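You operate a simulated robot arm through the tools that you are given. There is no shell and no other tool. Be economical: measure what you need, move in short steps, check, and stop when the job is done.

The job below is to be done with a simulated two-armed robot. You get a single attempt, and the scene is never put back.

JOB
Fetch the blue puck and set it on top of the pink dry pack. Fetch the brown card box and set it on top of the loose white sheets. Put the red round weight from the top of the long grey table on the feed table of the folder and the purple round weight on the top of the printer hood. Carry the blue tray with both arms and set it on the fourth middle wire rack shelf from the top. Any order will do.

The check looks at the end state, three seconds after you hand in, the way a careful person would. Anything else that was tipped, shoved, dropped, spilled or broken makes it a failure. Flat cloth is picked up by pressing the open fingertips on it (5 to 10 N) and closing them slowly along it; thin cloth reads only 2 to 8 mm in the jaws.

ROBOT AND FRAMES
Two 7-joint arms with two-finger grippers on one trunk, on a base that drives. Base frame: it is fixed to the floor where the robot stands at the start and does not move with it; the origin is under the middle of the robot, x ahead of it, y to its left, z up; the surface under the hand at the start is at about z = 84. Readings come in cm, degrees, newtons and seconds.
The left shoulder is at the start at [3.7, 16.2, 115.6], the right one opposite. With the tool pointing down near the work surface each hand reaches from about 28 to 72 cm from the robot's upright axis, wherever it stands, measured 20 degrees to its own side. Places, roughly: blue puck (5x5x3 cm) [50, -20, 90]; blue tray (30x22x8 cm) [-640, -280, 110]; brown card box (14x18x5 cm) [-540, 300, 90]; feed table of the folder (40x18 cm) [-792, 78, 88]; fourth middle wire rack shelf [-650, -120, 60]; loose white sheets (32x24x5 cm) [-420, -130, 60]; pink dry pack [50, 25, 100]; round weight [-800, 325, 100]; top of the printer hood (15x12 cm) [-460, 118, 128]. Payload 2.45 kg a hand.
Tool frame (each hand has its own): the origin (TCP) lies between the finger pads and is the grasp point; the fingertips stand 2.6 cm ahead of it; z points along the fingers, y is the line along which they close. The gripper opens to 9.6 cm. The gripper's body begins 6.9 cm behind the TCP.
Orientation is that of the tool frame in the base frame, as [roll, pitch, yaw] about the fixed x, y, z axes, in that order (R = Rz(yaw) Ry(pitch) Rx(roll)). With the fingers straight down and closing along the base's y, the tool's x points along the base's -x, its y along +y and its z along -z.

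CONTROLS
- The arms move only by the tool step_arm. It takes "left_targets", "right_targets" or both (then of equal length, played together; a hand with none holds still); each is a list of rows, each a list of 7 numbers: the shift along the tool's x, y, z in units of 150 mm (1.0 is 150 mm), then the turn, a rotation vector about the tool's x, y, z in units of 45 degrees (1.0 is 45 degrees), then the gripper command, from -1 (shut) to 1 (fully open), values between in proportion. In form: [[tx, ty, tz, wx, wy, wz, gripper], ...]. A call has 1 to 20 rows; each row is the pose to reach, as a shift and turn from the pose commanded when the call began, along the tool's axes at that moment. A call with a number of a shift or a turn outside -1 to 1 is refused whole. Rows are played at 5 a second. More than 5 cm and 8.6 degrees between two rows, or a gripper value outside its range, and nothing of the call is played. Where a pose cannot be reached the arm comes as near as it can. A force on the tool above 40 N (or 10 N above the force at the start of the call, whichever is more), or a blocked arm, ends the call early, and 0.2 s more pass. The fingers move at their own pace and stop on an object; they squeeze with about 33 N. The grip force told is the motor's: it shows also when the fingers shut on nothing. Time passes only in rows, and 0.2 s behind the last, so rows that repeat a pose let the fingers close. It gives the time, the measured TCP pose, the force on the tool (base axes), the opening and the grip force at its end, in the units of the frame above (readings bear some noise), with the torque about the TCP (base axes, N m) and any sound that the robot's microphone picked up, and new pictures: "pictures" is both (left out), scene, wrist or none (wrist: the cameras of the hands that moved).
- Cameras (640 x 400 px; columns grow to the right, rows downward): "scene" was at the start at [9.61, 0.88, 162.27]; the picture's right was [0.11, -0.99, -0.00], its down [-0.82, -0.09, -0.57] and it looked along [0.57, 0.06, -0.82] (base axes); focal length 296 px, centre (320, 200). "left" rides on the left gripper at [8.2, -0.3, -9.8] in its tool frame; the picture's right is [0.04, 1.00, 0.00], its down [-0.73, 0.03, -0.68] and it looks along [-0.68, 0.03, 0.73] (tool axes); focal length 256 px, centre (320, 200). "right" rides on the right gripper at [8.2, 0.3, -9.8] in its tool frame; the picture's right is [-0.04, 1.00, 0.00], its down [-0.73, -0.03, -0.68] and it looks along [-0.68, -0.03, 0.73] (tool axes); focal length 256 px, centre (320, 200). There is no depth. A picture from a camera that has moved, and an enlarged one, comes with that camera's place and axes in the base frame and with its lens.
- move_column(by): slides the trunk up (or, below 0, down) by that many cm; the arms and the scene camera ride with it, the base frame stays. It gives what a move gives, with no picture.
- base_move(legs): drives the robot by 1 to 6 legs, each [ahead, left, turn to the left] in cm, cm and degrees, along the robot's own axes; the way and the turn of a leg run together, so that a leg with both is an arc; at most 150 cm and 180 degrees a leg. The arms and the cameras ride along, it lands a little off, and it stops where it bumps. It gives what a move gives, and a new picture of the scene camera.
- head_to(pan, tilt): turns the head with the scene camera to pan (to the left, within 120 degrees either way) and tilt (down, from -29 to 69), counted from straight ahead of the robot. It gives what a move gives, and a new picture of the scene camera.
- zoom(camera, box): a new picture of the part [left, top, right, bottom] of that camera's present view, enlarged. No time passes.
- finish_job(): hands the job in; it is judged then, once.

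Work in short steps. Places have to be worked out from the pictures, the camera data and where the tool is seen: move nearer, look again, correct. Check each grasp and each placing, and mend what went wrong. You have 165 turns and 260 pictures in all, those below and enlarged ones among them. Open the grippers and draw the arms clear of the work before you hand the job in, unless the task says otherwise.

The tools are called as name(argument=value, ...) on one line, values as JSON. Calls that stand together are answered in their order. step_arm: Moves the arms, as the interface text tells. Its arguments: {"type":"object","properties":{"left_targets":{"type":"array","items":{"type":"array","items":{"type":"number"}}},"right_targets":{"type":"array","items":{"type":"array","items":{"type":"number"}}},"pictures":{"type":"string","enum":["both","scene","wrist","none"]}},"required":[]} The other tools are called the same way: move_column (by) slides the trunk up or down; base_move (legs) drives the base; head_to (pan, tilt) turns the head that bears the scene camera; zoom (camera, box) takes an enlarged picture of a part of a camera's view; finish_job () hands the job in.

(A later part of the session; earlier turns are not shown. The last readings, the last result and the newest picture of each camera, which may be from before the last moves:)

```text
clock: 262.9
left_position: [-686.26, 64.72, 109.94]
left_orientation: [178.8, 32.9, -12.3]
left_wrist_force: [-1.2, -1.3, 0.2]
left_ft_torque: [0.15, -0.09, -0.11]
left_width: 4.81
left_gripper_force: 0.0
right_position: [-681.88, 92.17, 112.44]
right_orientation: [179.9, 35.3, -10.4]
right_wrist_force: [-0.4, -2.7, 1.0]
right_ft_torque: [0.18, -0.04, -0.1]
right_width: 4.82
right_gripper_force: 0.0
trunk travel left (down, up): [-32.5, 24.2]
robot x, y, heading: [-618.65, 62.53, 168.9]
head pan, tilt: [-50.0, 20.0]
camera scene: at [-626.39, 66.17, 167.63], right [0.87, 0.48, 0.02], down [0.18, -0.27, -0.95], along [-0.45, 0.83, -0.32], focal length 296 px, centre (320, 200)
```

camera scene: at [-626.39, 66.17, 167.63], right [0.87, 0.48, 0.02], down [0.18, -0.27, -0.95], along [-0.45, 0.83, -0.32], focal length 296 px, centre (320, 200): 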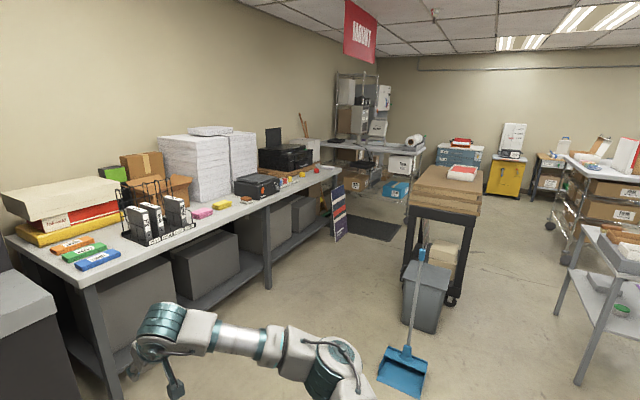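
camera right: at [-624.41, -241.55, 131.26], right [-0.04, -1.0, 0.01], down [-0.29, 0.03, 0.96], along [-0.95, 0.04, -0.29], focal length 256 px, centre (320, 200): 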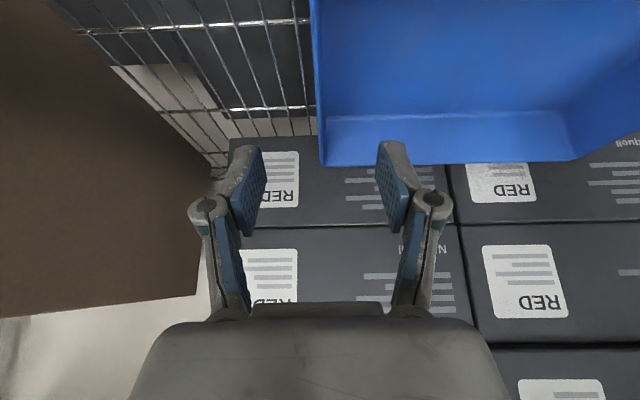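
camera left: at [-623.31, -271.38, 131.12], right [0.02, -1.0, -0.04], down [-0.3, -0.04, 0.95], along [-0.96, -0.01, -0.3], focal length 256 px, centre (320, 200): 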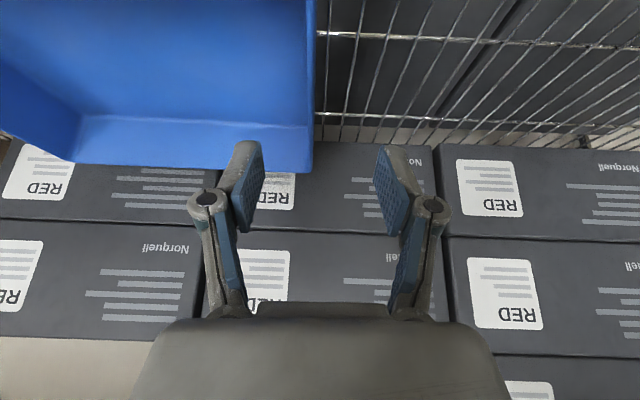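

The feed table is the grey top of the folder. I zoom on the far end of the long grey table for the red weight.

zoom(camera="scene", box=[180, 120, 350, 226])

zoom(camera="scene", box=[320, 60, 640, 260])

```text
3.76 times, centred on (265, 173) of scene
camera zoom: at [-626.39, 66.17, 167.63], right [0.87, 0.48, 0.02], down [0.18, -0.27, -0.95], along [-0.45, 0.83, -0.32], focal length 1116 px, centre (527, 302)
```

zoom: 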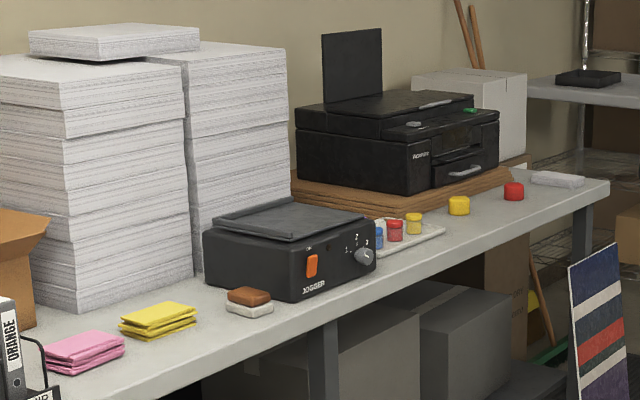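

```text
2.00 times, centred on (480, 160) of scene
camera zoom: at [-626.39, 66.17, 167.63], right [0.87, 0.48, 0.02], down [0.18, -0.27, -0.95], along [-0.45, 0.83, -0.32], focal length 593 px, centre (0, 280)
```

zoom: 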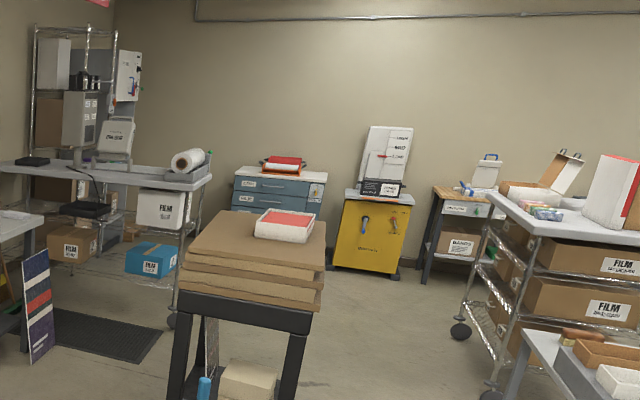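

The red weight is at about [-791, 358, 91] near the far end. I tuck the hands (tool down, ~37 cm ahead) before driving along the table.

step_arm(left_targets=[[0.15, 0, -0.1, 0, 0.12, 0, 0], [0.32, 0, -0.21, 0, 0.28, 0, 0], [0.5, 0, -0.33, 0, 0.44, 0, 0], [0.68, 0, -0.44, 0, 0.6, 0, 0], [0.84, 0, -0.545, 0, 0.73, 0, 0]], right_targets=[[0.15, 0, -0.1, 0, 0.12, 0, 0], [0.32, 0, -0.21, 0, 0.28, 0, 0], [0.5, 0, -0.33, 0, 0.44, 0, 0], [0.68, 0, -0.44, 0, 0.6, 0, 0], [0.84, 0, -0.56, 0, 0.76, 0, 0]], pictures="none")

step_arm(left_targets=[[0.2, 0.1, -0.05, 0, 0, 0, 0], [0.45, 0.2, -0.1, 0, 0, 0, 0], [0.7, 0.35, -0.2, 0, 0, 0, 0], [0.95, 0.45, -0.3, 0, 0, 0, 0], [1.0, 0.5, -0.4, 0, 0, 0, 0]], right_targets=[[0.2, -0.1, -0.05, 0, 0, 0, 0], [0.45, -0.2, -0.1, 0, 0, 0, 0], [0.7, -0.35, -0.2, 0, 0, 0, 0], [0.95, -0.45, -0.3, 0, 0, 0, 0], [1.0, -0.5, -0.4, 0, 0, 0, 0]], pictures="none")

base_move(legs=[[95, 0, 11]])

```text
clock: 264.4
left_position: [-669.25, 70.36, 110.71]
left_orientation: [175.3, 0.4, -12.5]
left_wrist_force: [1.8, 0.6, 0.1]
left_ft_torque: [-0.08, 0.09, 0.04]
left_width: 4.8
left_gripper_force: 0.1
right_position: [-664.75, 98.25, 110.9]
right_orientation: [176.5, 1.1, -11.4]
right_wrist_force: [0.1, 1.4, 0.5]
right_ft_torque: [-0.15, 0.01, -0.02]
right_width: 4.81
right_gripper_force: 0.1
trunk travel left (down, up): [-32.5, 24.2]
robot x, y, heading: [-618.3, 64.53, 168.7]
head pan, tilt: [-50.0, 20.0]
stopped in row 5 (left hand): the arm was blocked; the commanded pose is now the measured one
```

```text
clock: 265.8
left_position: [-656.95, 54.46, 116.59]
left_orientation: [177.7, 0.4, -12.0]
left_wrist_force: [-0.8, -0.1, -0.5]
left_ft_torque: [-0.03, -0.05, -0.03]
left_width: 4.8
left_gripper_force: 0.1
right_position: [-649.42, 97.16, 117.53]
right_orientation: [178.7, 1.2, -10.7]
right_wrist_force: [-0.4, -1.0, -0.2]
right_ft_torque: [0.01, 0.0, 0.0]
right_width: 4.78
right_gripper_force: 0.0
trunk travel left (down, up): [-32.5, 24.2]
robot x, y, heading: [-618.09, 63.26, 169.0]
head pan, tilt: [-50.0, 20.0]
stopped in row 5 (left hand): the arm was blocked; the commanded pose is now the measured one
```

```text
clock: 270.7
left_position: [-748.17, 58.49, 116.92]
left_orientation: [176.3, 0.6, -0.4]
left_wrist_force: [-0.3, 0.3, 0.4]
left_ft_torque: [0.02, 0.05, 0.0]
left_width: 4.78
left_gripper_force: 0.1
right_position: [-749.49, 101.87, 116.99]
right_orientation: [177.6, 1.3, 0.8]
right_wrist_force: [-0.1, 1.4, -0.2]
right_ft_torque: [-0.02, 0.01, 0.01]
right_width: 4.77
right_gripper_force: 0.0
trunk travel left (down, up): [-32.5, 24.2]
robot x, y, heading: [-712.36, 72.72, -179.6]
head pan, tilt: [-50.0, 20.0]
camera scene: at [-720.4, 82.92, 167.28], right [0.76, 0.65, -0.01], down [0.23, -0.28, -0.93], along [-0.61, 0.71, -0.36], focal length 296 px, centre (320, 200)
```

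scene: 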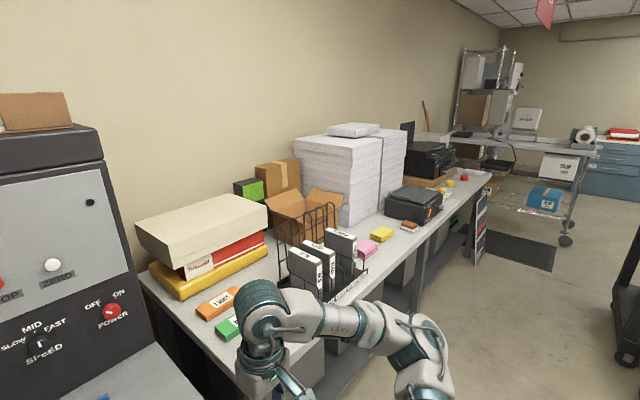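

I look at the feed table beside me first, then strafe right along the table.

head_to(pan=10, tilt=45)

base_move(legs=[[0, -130, -0.4], [0, -130, 0]])

```text
clock: 272.0
left_position: [-747.76, 53.98, 116.49]
left_orientation: [178.4, 0.5, -0.3]
left_wrist_force: [-0.4, -1.8, -0.5]
left_ft_torque: [0.07, -0.04, 0.01]
left_width: 4.82
left_gripper_force: 0.1
right_position: [-749.24, 97.48, 118.07]
right_orientation: [179.6, 1.3, 1.1]
right_wrist_force: [0.3, -0.3, -0.3]
right_ft_torque: [0.01, 0.05, -0.02]
right_width: 4.79
right_gripper_force: 0.0
trunk travel left (down, up): [-32.5, 24.2]
robot x, y, heading: [-712.31, 72.02, -179.5]
head pan, tilt: [10.0, 45.0]
camera scene: at [-722.31, 66.91, 163.54], right [-0.18, 0.98, 0.02], down [0.7, 0.15, -0.7], along [-0.69, -0.11, -0.71], focal length 296 px, centre (320, 200)
```

scene: 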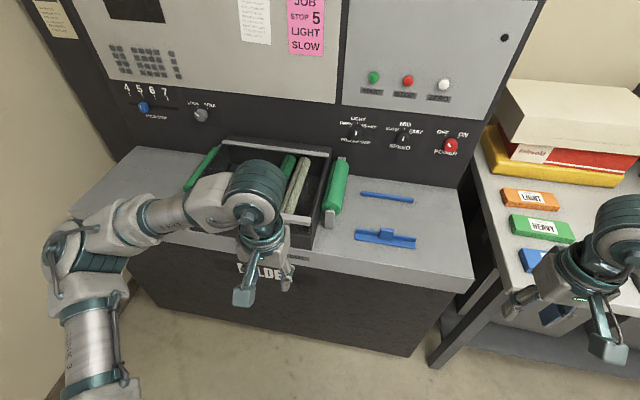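

```text
clock: 284.7
left_position: [-745.92, 320.83, 117.07]
left_orientation: [176.7, 0.5, -2.7]
left_wrist_force: [0.1, -0.3, -0.1]
left_ft_torque: [-0.05, 0.07, -0.02]
left_width: 4.8
left_gripper_force: 0.3
right_position: [-745.53, 364.42, 117.33]
right_orientation: [177.9, 1.2, -1.6]
right_wrist_force: [-0.4, 0.9, 0.4]
right_ft_torque: [-0.1, 0.03, 0.0]
right_width: 4.82
right_gripper_force: 0.1
trunk travel left (down, up): [-32.5, 24.2]
robot x, y, heading: [-709.94, 333.71, 178.2]
head pan, tilt: [10.0, 45.0]
camera scene: at [-719.92, 333.55, 163.62], right [-0.14, 0.99, 0.0], down [0.7, 0.1, -0.71], along [-0.7, -0.1, -0.71], focal length 296 px, centre (320, 200)
```

scene: 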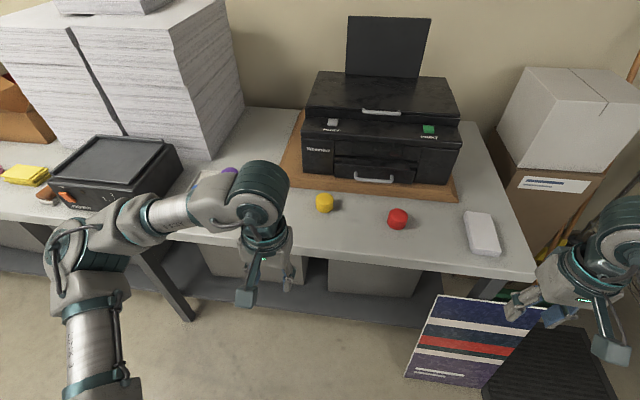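

I see the red weight at ~[-786, 350], and something purple behind the left arm. I zoom.

zoom(camera="scene", box=[180, 130, 440, 290])

```text
2.46 times, centred on (310, 210) of scene
camera zoom: at [-719.92, 333.55, 163.62], right [-0.14, 0.99, 0.0], down [0.7, 0.1, -0.71], along [-0.7, -0.1, -0.71], focal length 729 px, centre (345, 175)
```

zoom: 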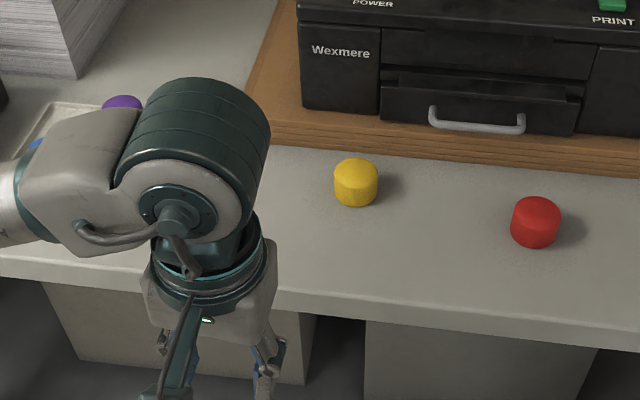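

Red weight ~[-786.5, 350]. I drive 14 cm nearer, shift so the right hand faces it, and look with the wrist camera.

base_move(legs=[[14, 0, 1.8]])

step_arm(right_targets=[[-0.25, 0.2, 0, 0, 0, 0, 0.7], [-0.5, 0.45, 0, 0, 0, 0, 0.7], [-0.75, 0.7, 0, 0, 0, 0, 0.7], [-1.0, 0.9, 0, 0, 0, 0, 0.7], [-1.0, 0.9, 0, 0, 0, 0, 0.7], [-1.0, 0.9, 0, 0, 0, 0, 0.7], [-1.0, 0.9, 0, 0, 0, 0, 0.7], [-1.0, 0.9, 0, 0, 0, 0, 0.7], [-1.0, 0.9, 0, 0, 0, 0, 0.7], [-1.0, 0.9, 0, 0, 0, 0, 0.7]], pictures="both")

```text
clock: 286.0
left_position: [-758.99, 317.78, 116.93]
left_orientation: [177.4, 0.9, -0.7]
left_wrist_force: [-0.7, -0.8, 0.2]
left_ft_torque: [0.08, -0.02, -0.02]
left_width: 4.79
left_gripper_force: 0.0
right_position: [-760.06, 361.32, 117.71]
right_orientation: [178.7, 1.5, 0.5]
right_wrist_force: [-0.1, -0.8, -1.1]
right_ft_torque: [0.04, 0.01, -0.01]
right_width: 4.81
right_gripper_force: 0.0
trunk travel left (down, up): [-32.5, 24.2]
robot x, y, heading: [-723.96, 334.06, -179.9]
head pan, tilt: [10.0, 45.0]
camera scene: at [-733.66, 332.98, 163.64], right [-0.18, 0.98, 0.0], down [0.7, 0.12, -0.71], along [-0.69, -0.13, -0.71], focal length 296 px, centre (320, 200)
```

scene: 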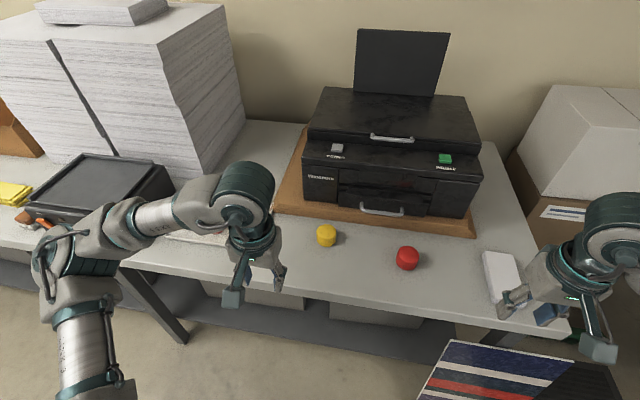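

```text
refused: row 2 steps farther than a row can; nothing moved
```

Step too large; I use smaller ones. Red at ~[-785.5, 348.6].

step_arm(right_targets=[[-0.2, 0.15, 0, 0, 0, 0, 0.7], [-0.4, 0.32, 0, 0, 0, 0, 0.7], [-0.6, 0.5, 0, 0, 0, 0, 0.7], [-0.8, 0.68, 0, 0, 0, 0, 0.7], [-1.0, 0.85, 0, 0, 0, 0, 0.7], [-1.0, 0.85, 0.2, 0, 0, 0, 0.7], [-1.0, 0.85, 0.4, 0, 0, 0, 0.7], [-1.0, 0.85, 0.4, 0, 0, 0, 0.7], [-1.0, 0.85, 0.4, 0, 0, 0, 0.7], [-1.0, 0.85, 0.4, 0, 0, 0, 0.7], [-1.0, 0.85, 0.4, 0, 0, 0, 0.7], [-1.0, 0.85, 0.4, 0, 0, 0, 0.7], [-1.0, 0.85, 0.4, 0, 0, 0, 0.7]], pictures="wrist")

```text
clock: 289.0
left_position: [-758.46, 314.2, 116.68]
left_orientation: [178.7, 1.1, -0.2]
left_wrist_force: [-0.8, -0.2, 0.3]
left_ft_torque: [0.01, -0.02, -0.02]
left_width: 4.83
left_gripper_force: 0.1
right_position: [-774.43, 344.6, 113.09]
right_orientation: [-179.9, 1.9, 0.8]
right_wrist_force: [-0.5, -1.5, -0.2]
right_ft_torque: [0.08, 0.03, 0.01]
right_width: 8.15
right_gripper_force: 0.2
trunk travel left (down, up): [-32.5, 24.2]
robot x, y, heading: [-723.68, 333.27, -179.8]
head pan, tilt: [10.0, 45.0]
stopped in row 13 (right hand): the arm was blocked; the commanded pose is now the measured one
camera right: at [-766.03, 344.51, 122.41], right [-0.02, -1.0, 0.0], down [-0.71, 0.02, 0.7], along [-0.7, 0.02, -0.71], focal length 256 px, centre (320, 200)
```

right: 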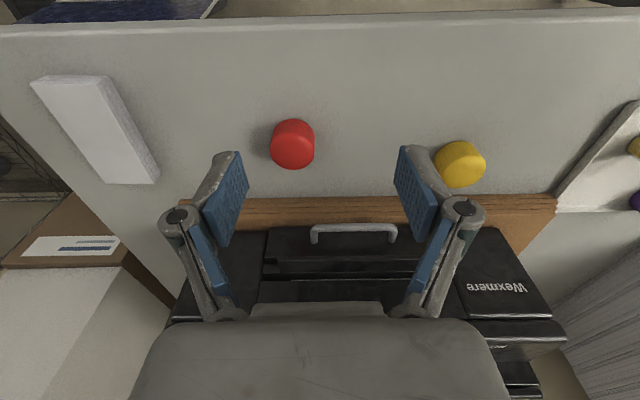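

Red top centre ~[-786.5, 349]. I move over it and lower to ~z 101.

step_arm(right_targets=[[-0.15, -0.05, 0, 0, 0, 0, 0.9], [-0.35, -0.12, 0, 0, 0, 0, 0.9], [-0.55, -0.2, 0, 0, 0, 0, 0.9], [-0.75, -0.27, 0, 0, 0, 0, 0.9], [-0.81, -0.29, 0.15, 0, 0, 0, 0.9], [-0.81, -0.29, 0.35, 0, 0, 0, 0.9], [-0.81, -0.29, 0.55, 0, 0, 0, 0.9], [-0.81, -0.29, 0.75, 0, 0, 0, 0.9], [-0.81, -0.29, 0.8, 0, 0, 0, 0.9], [-0.81, -0.29, 0.8, 0, 0, 0, 0.9], [-0.81, -0.29, 0.8, 0, 0, 0, 0.9], [-0.81, -0.29, 0.8, 0, 0, 0, 0.9], [-0.81, -0.29, 0.8, 0, 0, 0, 0.9], [-0.81, -0.29, 0.8, 0, 0, 0, 0.9], [-0.81, -0.29, 0.8, 0, 0, 0, 0.9], [-0.81, -0.29, 0.8, 0, 0, 0, 0.9]], pictures="both")

```text
clock: 292.4
left_position: [-758.47, 313.84, 116.62]
left_orientation: [178.8, 1.0, -0.2]
left_wrist_force: [-0.3, 0.1, 0.6]
left_ft_torque: [0.02, -0.02, 0.01]
left_width: 4.8
left_gripper_force: 0.0
right_position: [-786.95, 348.49, 101.5]
right_orientation: [-179.9, 2.0, 1.0]
right_wrist_force: [0.5, -1.1, -0.2]
right_ft_torque: [0.1, 0.0, 0.02]
right_width: 9.11
right_gripper_force: 0.0
trunk travel left (down, up): [-32.5, 24.2]
robot x, y, heading: [-723.52, 332.59, -180.1]
head pan, tilt: [10.0, 45.0]
camera scene: at [-733.98, 329.31, 163.58], right [-0.18, 0.98, 0.01], down [0.7, 0.13, -0.7], along [-0.69, -0.12, -0.71], focal length 296 px, centre (320, 200)
camera right: at [-778.54, 348.25, 110.92], right [-0.02, -1.0, 0.0], down [-0.71, 0.02, 0.7], along [-0.7, 0.02, -0.71], focal length 256 px, centre (320, 200)
```

scene: 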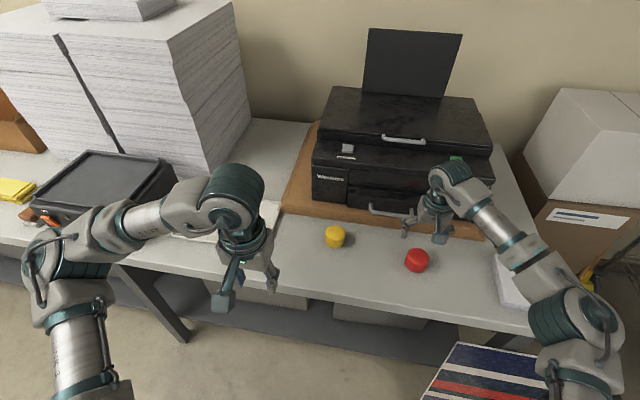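
right: 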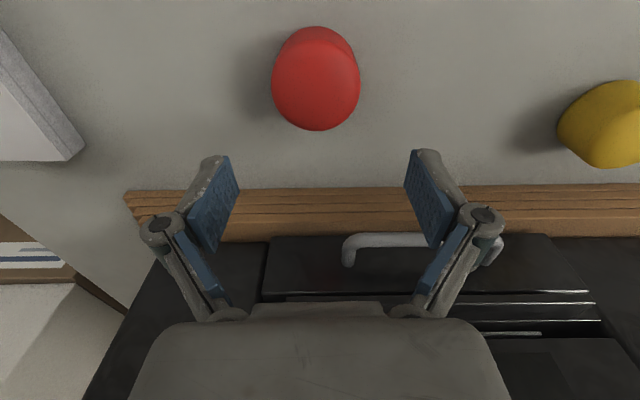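

Weight top is z≈90 at [-787, 348.7]; the hand is centred. I lower 12 cm and close.

step_arm(right_targets=[[0, 0, 0.15, 0, 0, 0, 0.9], [0, 0, 0.35, 0, 0, 0, 0.9], [0, 0, 0.55, 0, 0, 0, 0.9], [0, 0, 0.72, 0, 0, 0, 0.9], [0, 0, 0.79, 0, 0, 0, 0.9], [0, 0, 0.79, 0, 0, 0, 0.9], [0, 0, 0.79, 0, 0, 0, -1], [0, 0, 0.79, 0, 0, 0, -1], [0, 0, 0.79, 0, 0, 0, -1], [0, 0, 0.79, 0, 0, 0, -1]], pictures="wrist")

step_arm(right_targets=[[0, 0, -0.1, 0, 0, 0, -1], [0, 0, -0.3, 0, 0, 0, -1], [0, 0, -0.55, 0, 0, 0, -1], [0, 0, -0.8, 0, 0, 0, -1], [0, 0, -1.0, 0, 0, 0, -1], [0.1, 0, -1, 0, 0, 0, -1], [0.35, 0, -1, 0, 0, 0, -1], [0.6, 0, -1, 0, 0, 0, -1], [0.85, 0, -1, 0, 0, 0, -1], [1.0, 0, -1, 0, 0, 0, -1]], pictures="scene")

```text
clock: 293.2
left_position: [-757.88, 315.69, 117.08]
left_orientation: [178.3, 1.4, -0.5]
left_wrist_force: [0.1, -0.7, 0.6]
left_ft_torque: [0.06, 0.03, 0.03]
left_width: 4.82
left_gripper_force: 0.1
right_position: [-787.05, 349.6, 95.68]
right_orientation: [178.8, 2.8, 1.0]
right_wrist_force: [-0.1, -0.4, 0.2]
right_ft_torque: [0.05, 0.01, 0.02]
right_width: 9.27
right_gripper_force: 0.2
trunk travel left (down, up): [-32.5, 24.2]
robot x, y, heading: [-723.4, 333.33, -180.0]
head pan, tilt: [10.0, 45.0]
stopped in row 3 (right hand): the force on the tool passed its limit at 49 N (the readings are from after the stop); the commanded pose is now the measured one
camera right: at [-778.51, 349.63, 104.87], right [-0.02, -1.0, 0.02], down [-0.7, 0.03, 0.71], along [-0.71, 0.0, -0.7], focal length 256 px, centre (320, 200)
```

right: 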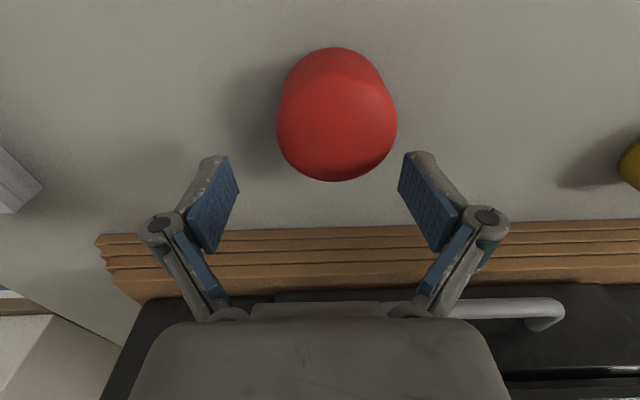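

```text
clock: 295.4
left_position: [-758.09, 316.23, 117.02]
left_orientation: [178.0, 1.3, -0.6]
left_wrist_force: [0.5, 0.1, -0.4]
left_ft_torque: [0.01, 0.0, 0.01]
left_width: 4.78
left_gripper_force: 0.1
right_position: [-771.74, 350.88, 109.66]
right_orientation: [178.6, 2.7, 0.9]
right_wrist_force: [-0.1, -0.2, -0.7]
right_ft_torque: [-0.03, 0.0, 0.02]
right_width: 0.01
right_gripper_force: 28.8
trunk travel left (down, up): [-32.5, 24.2]
robot x, y, heading: [-723.76, 333.57, -180.0]
head pan, tilt: [10.0, 45.0]
camera scene: at [-733.93, 331.35, 163.61], right [-0.18, 0.98, 0.0], down [0.7, 0.13, -0.7], along [-0.69, -0.12, -0.71], focal length 296 px, centre (320, 200)
```

scene: 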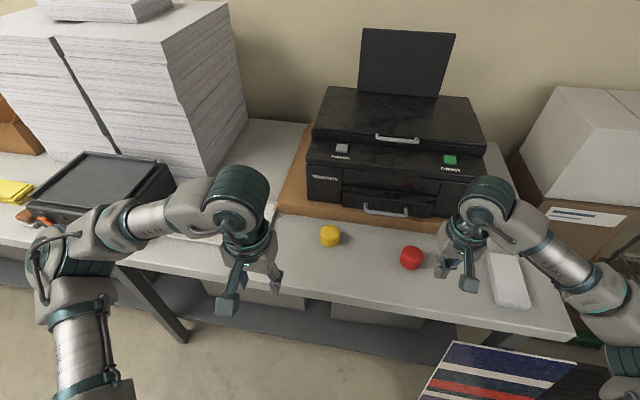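

The hand body hit the printer front at z≈96 (nothing moved, red still in place). I'll approach tilted by 30° so the wrist leans back toward me.

step_arm(right_targets=[[0, 0, 0, 0, -0.15, 0, 0.9], [-0.1, 0.03, 0.05, 0, -0.3, 0, 0.9], [-0.3, 0.06, 0.1, 0, -0.45, 0, 0.9], [-0.5, 0.09, 0.2, 0, -0.6, 0, 0.9], [-0.7, 0.12, 0.3, 0, -0.67, 0, 0.9], [-0.85, 0.12, 0.4, 0, -0.67, 0, 0.9], [-0.9, 0.12, 0.5, 0, -0.67, 0, 0.9], [-0.9, 0.12, 0.5, 0, -0.67, 0, 0.9], [-0.9, 0.12, 0.5, 0, -0.67, 0, 0.9], [-0.9, 0.12, 0.5, 0, -0.67, 0, 0.9], [-0.9, 0.12, 0.5, 0, -0.67, 0, 0.9], [-0.9, 0.12, 0.5, 0, -0.67, 0, 0.9]], pictures="both")

```text
clock: 298.0
left_position: [-758.08, 315.62, 116.89]
left_orientation: [178.2, 1.2, -0.5]
left_wrist_force: [-0.1, -0.3, -0.5]
left_ft_torque: [-0.01, -0.01, 0.0]
left_width: 4.77
left_gripper_force: 0.0
right_position: [-785.37, 348.06, 102.77]
right_orientation: [178.6, 32.7, 0.3]
right_wrist_force: [0.4, -0.4, 0.2]
right_ft_torque: [0.01, -0.05, -0.01]
right_width: 9.15
right_gripper_force: 0.2
trunk travel left (down, up): [-32.5, 24.2]
robot x, y, heading: [-723.72, 333.16, -179.8]
head pan, tilt: [10.0, 45.0]
camera scene: at [-734.04, 331.11, 163.59], right [-0.18, 0.98, 0.01], down [0.7, 0.13, -0.7], along [-0.69, -0.12, -0.71], focal length 296 px, centre (320, 200)
camera right: at [-773.22, 348.15, 106.62], right [-0.01, -1.0, 0.04], down [-0.25, 0.04, 0.97], along [-0.97, 0.0, -0.25], focal length 256 px, centre (320, 200)
```

scene: 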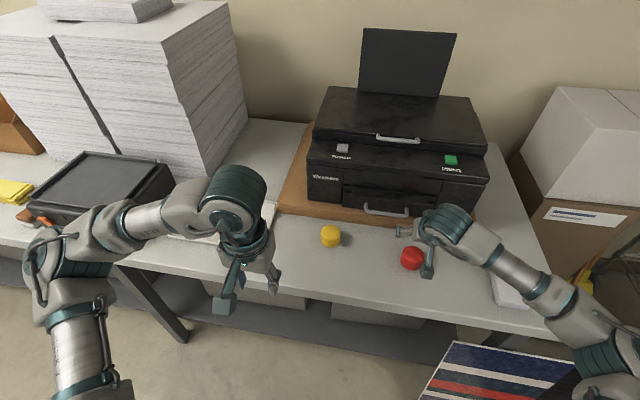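
right: 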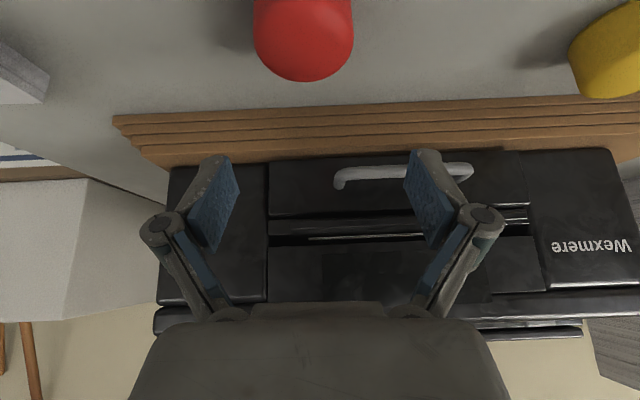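

Red is about 1 cm to the right (+y). I lower along with the correction and close.

step_arm(right_targets=[[0.05, -0.03, 0.12, 0, 0, 0, 0.9], [0.12, -0.07, 0.28, 0, 0, 0, 0.9], [0.2, -0.07, 0.45, 0, 0, 0, 0.9], [0.28, -0.07, 0.62, 0, 0, 0, 0.9], [0.33, -0.07, 0.75, 0, 0, 0, 0.9], [0.355, -0.07, 0.8, 0, 0, 0, 0.9], [0.355, -0.07, 0.8, 0, 0, 0, 0.9], [0.355, -0.07, 0.8, 0, 0, 0, 0], [0.355, -0.07, 0.8, 0, 0, 0, -1], [0.355, -0.07, 0.8, 0, 0, 0, -1], [0.355, -0.07, 0.8, 0, 0, 0, -1]], pictures="both")

```text
clock: 299.4
left_position: [-757.25, 316.47, 117.34]
left_orientation: [178.1, 1.8, -0.7]
left_wrist_force: [0.1, -1.0, 0.7]
left_ft_torque: [-0.02, -0.03, 0.01]
left_width: 4.79
left_gripper_force: 0.1
right_position: [-787.56, 349.2, 92.26]
right_orientation: [177.5, 35.2, 0.1]
right_wrist_force: [15.6, -5.8, 39.7]
right_ft_torque: [0.19, -0.26, 0.01]
right_width: 6.72
right_gripper_force: 31.9
trunk travel left (down, up): [-32.5, 24.2]
robot x, y, heading: [-723.97, 333.42, -180.0]
head pan, tilt: [10.0, 45.0]
stopped in row 6 (right hand): the force on the tool passed its limit at 47 N (the readings are from after the stop); the commanded pose is now the measured one
camera scene: at [-733.0, 332.35, 163.74], right [-0.18, 0.98, 0.0], down [0.69, 0.12, -0.71], along [-0.7, -0.12, -0.71], focal length 296 px, centre (320, 200)
camera right: at [-775.19, 349.3, 95.5], right [-0.01, -1.0, 0.06], down [-0.21, 0.06, 0.98], along [-0.98, -0.01, -0.21], focal length 256 px, centre (320, 200)
```

scene: 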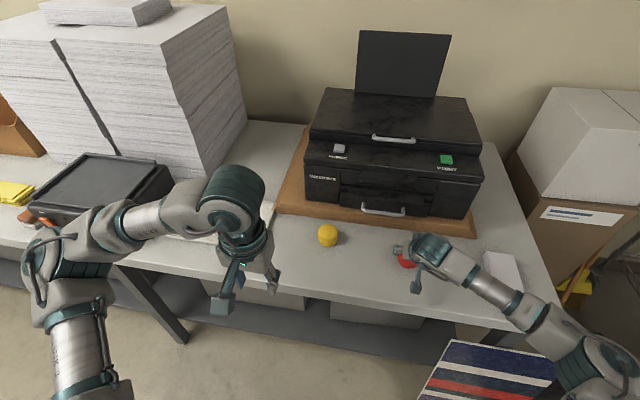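
right: 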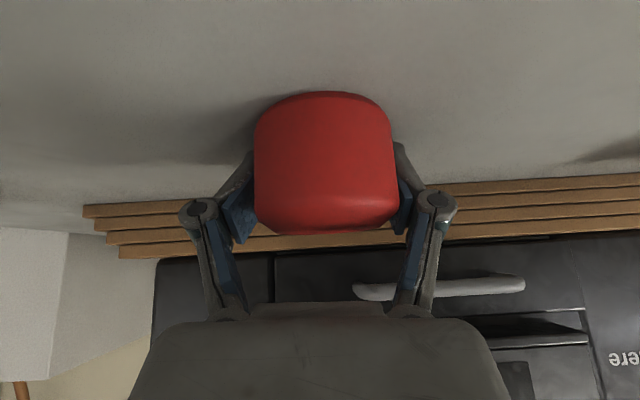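

The fingertips seem to be on the table and the fingers already at the weight (6.7 cm). I ease up 0.3 cm, close fully and lift.

step_arm(right_targets=[[-0.01, 0, -0.017, 0, 0, 0, -1], [-0.01, 0, -0.017, 0, 0, 0, -1], [-0.01, 0, -0.017, 0, 0, 0, -1], [-0.06, 0, -0.08, 0, 0, 0, -1], [-0.12, 0, -0.2, 0, 0, 0, -1], [-0.2, 0, -0.35, 0, 0, 0, -1], [-0.3, 0, -0.5, 0, 0, 0, -1], [-0.35, 0, -0.6, 0, 0, 0, -1]], pictures="wrist")

```text
clock: 301.2
left_position: [-758.08, 316.03, 117.13]
left_orientation: [178.2, 1.5, -0.5]
left_wrist_force: [0.6, 0.4, 0.2]
left_ft_torque: [0.02, -0.02, 0.01]
left_width: 4.81
left_gripper_force: 0.0
right_position: [-787.09, 349.33, 101.55]
right_orientation: [178.3, 34.1, 0.2]
right_wrist_force: [1.6, -0.1, -4.2]
right_ft_torque: [0.0, 0.07, 0.0]
right_width: 5.68
right_gripper_force: 33.4
trunk travel left (down, up): [-32.5, 24.2]
robot x, y, heading: [-723.85, 333.35, -179.7]
head pan, tilt: [10.0, 45.0]
camera right: at [-774.73, 349.46, 105.0], right [-0.01, -1.0, 0.05], down [-0.23, 0.05, 0.97], along [-0.97, 0.0, -0.23], focal length 256 px, centre (320, 200)
```

right: 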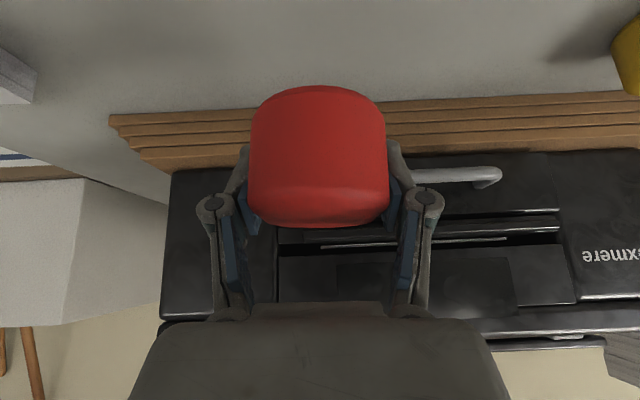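

Red weight is held. I raise and pull it back, then look at the white tray with the purple item.

step_arm(right_targets=[[0, 0, -0.2, 0, 0, 0, -1], [0.05, 0, -0.4, 0, 0, 0, -1], [0.15, 0, -0.6, 0, 0, 0, -1], [0.3, 0, -0.75, 0, 0, 0, -1], [0.5, 0, -0.9, 0, 0, 0, -1], [0.7, 0, -0.95, 0, 0, 0, -1], [0.8, 0, -1.0, 0, 0, 0, -1], [0.8, 0, -1.0, 0, 0, 0, -1]], pictures="none")

base_move(legs=[[-8, 60, 0]])

head_to(pan=-15, tilt=45)

```text
clock: 303.0
left_position: [-758.15, 316.43, 117.16]
left_orientation: [178.0, 1.5, -0.7]
left_wrist_force: [0.4, 0.6, 0.7]
left_ft_torque: [0.0, 0.0, 0.03]
left_width: 4.79
left_gripper_force: 0.1
right_position: [-768.53, 350.47, 107.09]
right_orientation: [178.1, 34.1, 0.0]
right_wrist_force: [0.2, -0.7, -2.6]
right_ft_torque: [0.01, 0.08, -0.03]
right_width: 5.69
right_gripper_force: 32.8
trunk travel left (down, up): [-32.5, 24.2]
robot x, y, heading: [-724.06, 333.39, -179.5]
head pan, tilt: [10.0, 45.0]
```

```text
clock: 306.4
left_position: [-750.16, 256.0, 117.2]
left_orientation: [178.0, 1.4, -0.9]
left_wrist_force: [-0.7, -0.7, -0.4]
left_ft_torque: [0.01, 0.01, -0.02]
left_width: 4.79
left_gripper_force: 0.0
right_position: [-760.48, 290.03, 107.13]
right_orientation: [178.1, 34.1, -0.3]
right_wrist_force: [0.7, 0.2, -3.5]
right_ft_torque: [0.01, 0.05, 0.02]
right_width: 5.67
right_gripper_force: 33.0
trunk travel left (down, up): [-32.5, 24.2]
robot x, y, heading: [-716.06, 272.78, 179.6]
head pan, tilt: [10.0, 45.0]
camera scene: at [-726.08, 271.8, 163.61], right [-0.17, 0.99, 0.0], down [0.7, 0.12, -0.7], along [-0.69, -0.12, -0.71], focal length 296 px, centre (320, 200)
```

scene: 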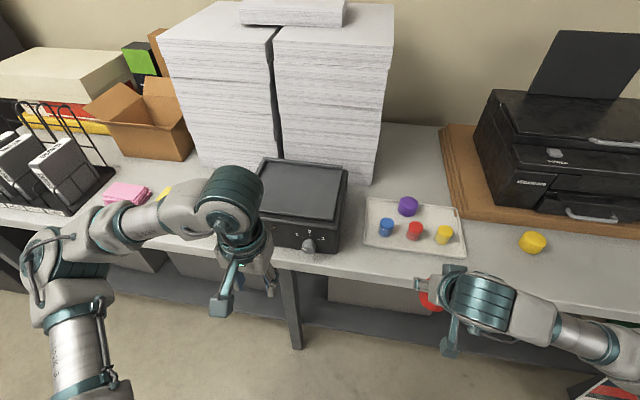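

```text
clock: 307.3
left_position: [-749.8, 255.96, 117.34]
left_orientation: [178.0, 1.8, -0.9]
left_wrist_force: [-0.4, 0.1, -0.5]
left_ft_torque: [0.0, 0.0, 0.01]
left_width: 4.8
left_gripper_force: 0.0
right_position: [-760.2, 290.06, 107.3]
right_orientation: [178.0, 34.2, -0.3]
right_wrist_force: [0.8, 0.0, -3.9]
right_ft_torque: [-0.01, 0.05, 0.0]
right_width: 5.67
right_gripper_force: 32.7
trunk travel left (down, up): [-32.5, 24.2]
robot x, y, heading: [-715.83, 273.13, 179.8]
head pan, tilt: [-15.0, 45.0]
camera scene: at [-725.88, 275.33, 163.61], right [0.26, 0.97, 0.0], down [0.69, -0.19, -0.7], along [-0.68, 0.18, -0.71], focal length 296 px, centre (320, 200)
```

scene: 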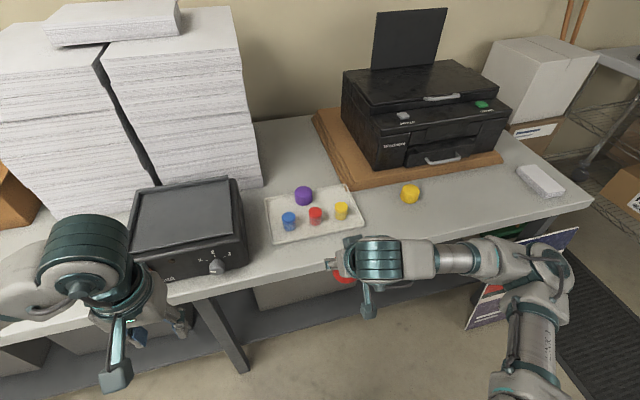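

zoom(camera="scene", box=[250, 165, 430, 255])

```text
3.56 times, centred on (340, 210) of scene
camera zoom: at [-725.88, 275.33, 163.61], right [0.26, 0.97, 0.0], down [0.69, -0.19, -0.7], along [-0.68, 0.18, -0.71], focal length 1054 px, centre (249, 164)
```

zoom: 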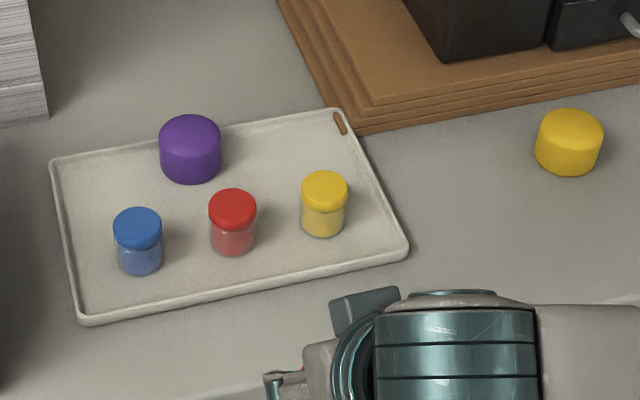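

The purple round weight is in the white tray with small jars: [-797.6, 288.4]. I'll take it with the left hand, tool down, from above. I raise the right hand a bit, then reposition the base.

step_arm(right_targets=[[0, 0, -0.15, 0, 0, 0, -1], [0.1, 0, -0.35, 0, 0, 0, -1], [0.15, 0, -0.55, 0, 0, 0, -1], [0.15, 0, -0.6, 0, 0, 0, -1]], pictures="none")

base_move(legs=[[0, -32, 0.3], [17, 0, 0]])

step_arm(left_targets=[[-0.15, 0, 0, 0, 0, 0, 0.7], [-0.35, 0, 0, 0, 0, 0, 0.7], [-0.55, 0, 0, 0, 0, 0, 0.7], [-0.75, 0, 0, 0, 0, 0, 0.7], [-0.95, 0, 0, 0, 0, 0, 0.7], [-1.0, 0, 0, 0, 0, 0, 0.7], [-1.0, 0, 0, 0, 0, 0, 0.7], [-1.0, 0, 0, 0, 0, 0, 0.7], [-1.0, 0, 0, 0, 0, 0, 0.7], [-1.0, 0, 0, 0, 0, 0, 0.7], [-1.0, 0, 0, 0, 0, 0, 0.7], [-1.0, 0, 0, 0, 0, 0, 0.7]], pictures="wrist")

```text
clock: 308.3
left_position: [-749.78, 255.85, 117.31]
left_orientation: [178.1, 1.6, -0.9]
left_wrist_force: [-0.3, 0.4, -0.4]
left_ft_torque: [0.01, 0.03, -0.01]
left_width: 4.78
left_gripper_force: 0.0
right_position: [-753.36, 290.22, 113.41]
right_orientation: [178.2, 34.2, -0.2]
right_wrist_force: [-0.3, -0.3, -4.2]
right_ft_torque: [-0.02, 0.04, -0.05]
right_width: 5.65
right_gripper_force: 33.4
trunk travel left (down, up): [-32.5, 24.2]
robot x, y, heading: [-715.85, 273.1, 179.9]
head pan, tilt: [-15.0, 45.0]
```

```text
clock: 311.5
left_position: [-766.41, 287.18, 117.16]
left_orientation: [178.3, 1.7, -0.4]
left_wrist_force: [-0.9, -1.2, 0.8]
left_ft_torque: [-0.03, -0.04, 0.0]
left_width: 4.79
left_gripper_force: 0.0
right_position: [-770.45, 321.49, 113.55]
right_orientation: [178.5, 34.3, 0.4]
right_wrist_force: [0.1, -0.3, -3.1]
right_ft_torque: [0.02, 0.01, 0.02]
right_width: 5.66
right_gripper_force: 32.9
trunk travel left (down, up): [-32.5, 24.2]
robot x, y, heading: [-732.72, 305.0, -179.8]
head pan, tilt: [-15.0, 45.0]
camera scene: at [-742.64, 304.71, 163.65], right [0.25, 0.97, 0.02], down [0.69, -0.17, -0.71], along [-0.68, 0.19, -0.71], focal length 296 px, centre (320, 200)
```

scene: 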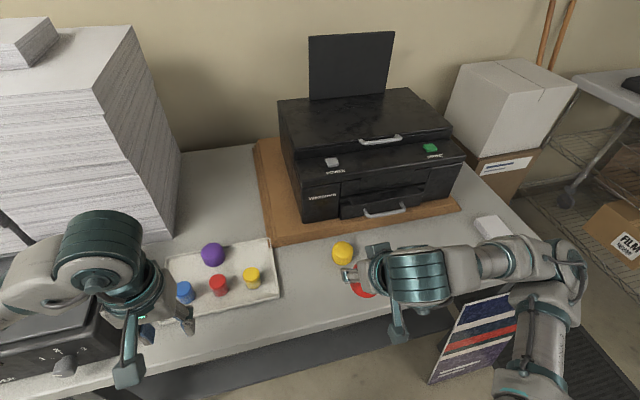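

```text
clock: 314.1
left_position: [-781.36, 286.49, 117.69]
left_orientation: [178.4, 1.8, -0.2]
left_wrist_force: [-0.6, -2.5, 0.9]
left_ft_torque: [0.1, -0.08, 0.05]
left_width: 8.15
left_gripper_force: 0.0
right_position: [-770.24, 320.8, 113.78]
right_orientation: [178.6, 34.4, 0.7]
right_wrist_force: [0.6, -1.8, -3.8]
right_ft_torque: [0.08, 0.07, -0.04]
right_width: 5.65
right_gripper_force: 33.6
trunk travel left (down, up): [-32.5, 24.2]
robot x, y, heading: [-733.22, 304.8, -179.4]
head pan, tilt: [-15.0, 45.0]
camera left: at [-772.86, 287.05, 127.26], right [0.04, -1.0, 0.03], down [-0.71, -0.01, 0.7], along [-0.7, -0.05, -0.71], focal length 256 px, centre (320, 200)
```

left: 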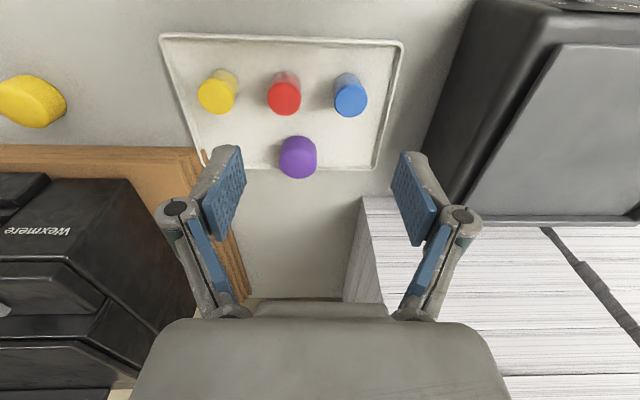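

Purple at [-797.1, 288.6]. I move over it and lower to ~z 107.

step_arm(left_targets=[[-0.15, -0.03, 0, 0, 0, 0, 0.7], [-0.35, -0.06, 0, 0, 0, 0, 0.7], [-0.55, -0.09, 0, 0, 0, 0, 0.7], [-0.75, -0.12, 0, 0, 0, 0, 0.7], [-0.95, -0.13, 0, 0, 0, 0, 0.7], [-1.0, -0.13, 0.15, 0, 0, 0, 0.7], [-1.0, -0.13, 0.35, 0, 0, 0, 0.7], [-1.0, -0.13, 0.55, 0, 0, 0, 0.7], [-1.0, -0.13, 0.7, 0, 0, 0, 0.7], [-1.0, -0.13, 0.7, 0, 0, 0, 0.7], [-1.0, -0.13, 0.7, 0, 0, 0, 0.7], [-1.0, -0.13, 0.7, 0, 0, 0, 0.7], [-1.0, -0.13, 0.7, 0, 0, 0, 0.7], [-1.0, -0.13, 0.7, 0, 0, 0, 0.7], [-1.0, -0.13, 0.7, 0, 0, 0, 0.7]], pictures="both")

```text
clock: 317.3
left_position: [-796.79, 291.5, 108.0]
left_orientation: [176.9, 1.7, -0.5]
left_wrist_force: [0.7, 1.6, 1.1]
left_ft_torque: [-0.07, 0.03, 0.0]
left_width: 8.15
left_gripper_force: 0.1
right_position: [-770.33, 324.4, 113.21]
right_orientation: [177.0, 34.3, -0.7]
right_wrist_force: [0.1, 0.6, -3.1]
right_ft_torque: [-0.01, 0.07, 0.03]
right_width: 5.66
right_gripper_force: 33.5
trunk travel left (down, up): [-32.5, 24.2]
robot x, y, heading: [-732.91, 305.47, -179.8]
head pan, tilt: [-15.0, 45.0]
camera scene: at [-743.23, 310.94, 163.49], right [0.26, 0.97, -0.02], down [0.69, -0.2, -0.7], along [-0.68, 0.17, -0.72], focal length 296 px, centre (320, 200)
camera left: at [-788.28, 292.43, 117.63], right [0.03, -1.0, 0.05], down [-0.71, 0.01, 0.7], along [-0.7, -0.06, -0.71], focal length 256 px, centre (320, 200)
```

scene: 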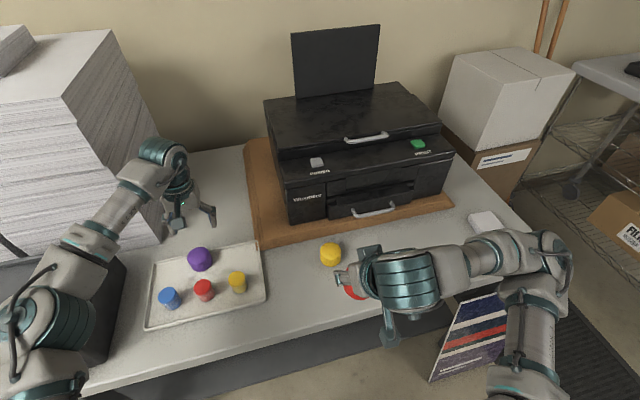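
left: 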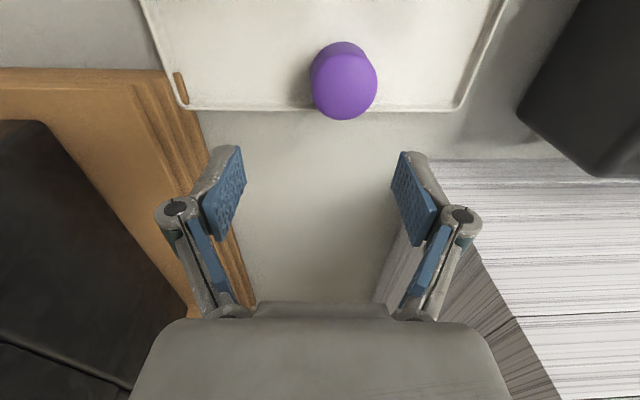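

Weight confirmed at [-797.6, 288.5]. I hold to settle the sway first.

step_arm(left_targets=[[0, 0, 0, 0, 0, 0, 0.7], [0, 0, 0, 0, 0, 0, 0.7], [0, 0, 0, 0, 0, 0, 0.7], [0, 0, 0, 0, 0, 0, 0.7], [0, 0, 0, 0, 0, 0, 0.7], [0, 0, 0, 0, 0, 0, 0.7], [0, 0, 0, 0, 0, 0, 0.7], [0, 0, 0, 0, 0, 0, 0.7], [0, 0, 0, 0, 0, 0, 0.7], [0, 0, 0, 0, 0, 0, 0.7], [0, 0, 0, 0, 0, 0, 0.7], [0, 0, 0, 0, 0, 0, 0.7], [0, 0, 0, 0, 0, 0, 0.7], [0, 0, 0, 0, 0, 0, 0.7], [0, 0, 0, 0, 0, 0, 0.7], [0, 0, 0, 0, 0, 0, 0.7], [0, 0, 0, 0, 0, 0, 0.7], [0, 0, 0, 0, 0, 0, 0.7]], pictures="wrist")

```text
clock: 321.3
left_position: [-796.23, 288.45, 108.2]
left_orientation: [177.9, 2.0, 0.0]
left_wrist_force: [-0.5, -0.1, 0.6]
left_ft_torque: [0.03, -0.02, 0.0]
left_width: 8.17
left_gripper_force: 0.0
right_position: [-769.75, 321.05, 113.76]
right_orientation: [178.3, 34.7, 0.5]
right_wrist_force: [-0.4, -0.3, -2.8]
right_ft_torque: [0.0, 0.1, 0.03]
right_width: 5.66
right_gripper_force: 32.9
trunk travel left (down, up): [-32.5, 24.2]
robot x, y, heading: [-733.17, 303.99, -179.7]
head pan, tilt: [-15.0, 45.0]
stopped in row 18 (left hand): the arm was blocked; the commanded pose is now the measured one
camera left: at [-787.64, 289.16, 117.74], right [0.04, -1.0, 0.03], down [-0.71, -0.01, 0.7], along [-0.7, -0.05, -0.71], focal length 256 px, centre (320, 200)
```

left: 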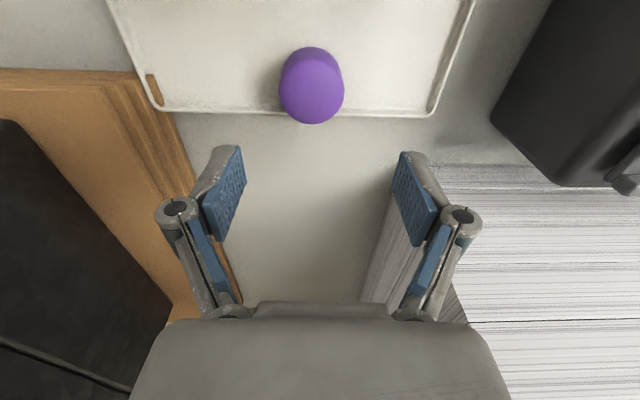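

Aligned. I lower 14.7 cm (TCP ≈93.5) and close.

step_arm(left_targets=[[-0.03, 0, 0.1, 0, 0, 0, 0.8], [-0.07, 0, 0.25, 0, 0, 0, 0.8], [-0.07, 0, 0.42, 0, 0, 0, 0.8], [-0.07, 0, 0.58, 0, 0, 0, 0.8], [-0.07, 0, 0.74, 0, 0, 0, 0.8], [-0.07, 0, 0.88, 0, 0, 0, 0.8], [-0.07, 0, 0.97, 0, 0, 0, 0.8], [-0.07, 0, 0.98, 0, 0, 0, 0.8], [-0.07, 0, 0.98, 0, 0, 0, 0.3], [-0.07, 0, 0.98, 0, 0, 0, -1], [-0.07, 0, 0.98, 0, 0, 0, -1], [-0.07, 0, 0.98, 0, 0, 0, -1]], pictures="wrist")

```text
clock: 323.9
left_position: [-797.84, 287.25, 93.3]
left_orientation: [177.8, 1.9, 0.3]
left_wrist_force: [-0.8, -6.9, 2.3]
left_ft_torque: [-0.04, -0.08, -0.07]
left_width: 9.0
left_gripper_force: 33.1
right_position: [-769.96, 320.65, 113.89]
right_orientation: [178.3, 34.9, 0.8]
right_wrist_force: [0.8, -0.2, -2.6]
right_ft_torque: [0.0, 0.02, -0.04]
right_width: 5.66
right_gripper_force: 33.1
trunk travel left (down, up): [-32.5, 24.2]
robot x, y, heading: [-732.62, 304.14, -179.8]
head pan, tilt: [-15.0, 45.0]
camera left: at [-789.27, 288.02, 102.95], right [0.05, -1.0, 0.04], down [-0.71, -0.01, 0.7], along [-0.7, -0.06, -0.71], focal length 256 px, centre (320, 200)
```

left: 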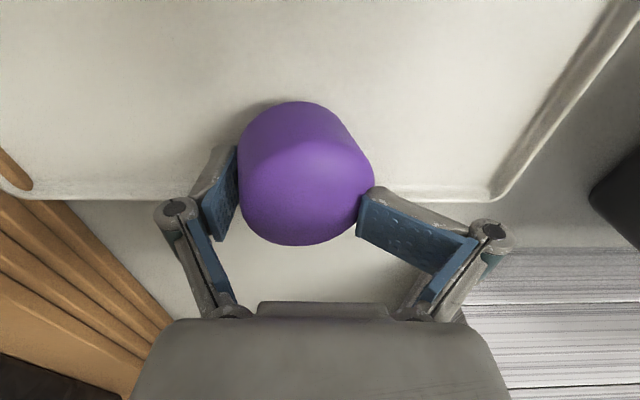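

The grip is off-centre (one finger twisted). I reopen, shift +1 cm in y and +0.7 cm in x, and close again.

step_arm(left_targets=[[0, 0, 0, 0, 0, 0, 0.9], [0, 0, 0, 0, 0, 0, 0.9], [0, 0, 0, 0, 0, 0, 0.9], [0.03, -0.04, 0, 0, 0, 0, 0.9], [0.05, -0.08, 0, 0, 0, 0, 0.9], [0.05, -0.08, 0, 0, 0, 0, 0.9], [0.05, -0.08, 0, 0, 0, 0, 0.9], [0.05, -0.08, 0, 0, 0, 0, 0.9]], pictures="wrist")

```text
clock: 325.7
left_position: [-797.21, 289.37, 93.4]
left_orientation: [177.8, 1.9, -0.1]
left_wrist_force: [0.8, -0.7, 0.9]
left_ft_torque: [0.02, -0.02, 0.0]
left_width: 9.11
left_gripper_force: 0.0
right_position: [-770.02, 321.37, 113.7]
right_orientation: [178.0, 34.7, 0.4]
right_wrist_force: [-0.5, 0.3, -3.3]
right_ft_torque: [0.01, 0.04, 0.0]
right_width: 5.67
right_gripper_force: 33.2
trunk travel left (down, up): [-32.5, 24.2]
robot x, y, heading: [-733.14, 304.31, -179.7]
head pan, tilt: [-15.0, 45.0]
camera left: at [-788.64, 290.12, 103.03], right [0.04, -1.0, 0.04], down [-0.71, 0.0, 0.7], along [-0.7, -0.06, -0.71], focal length 256 px, centre (320, 200)
```

left: 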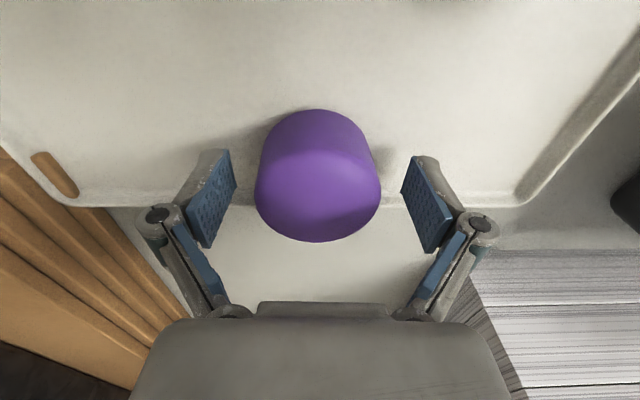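

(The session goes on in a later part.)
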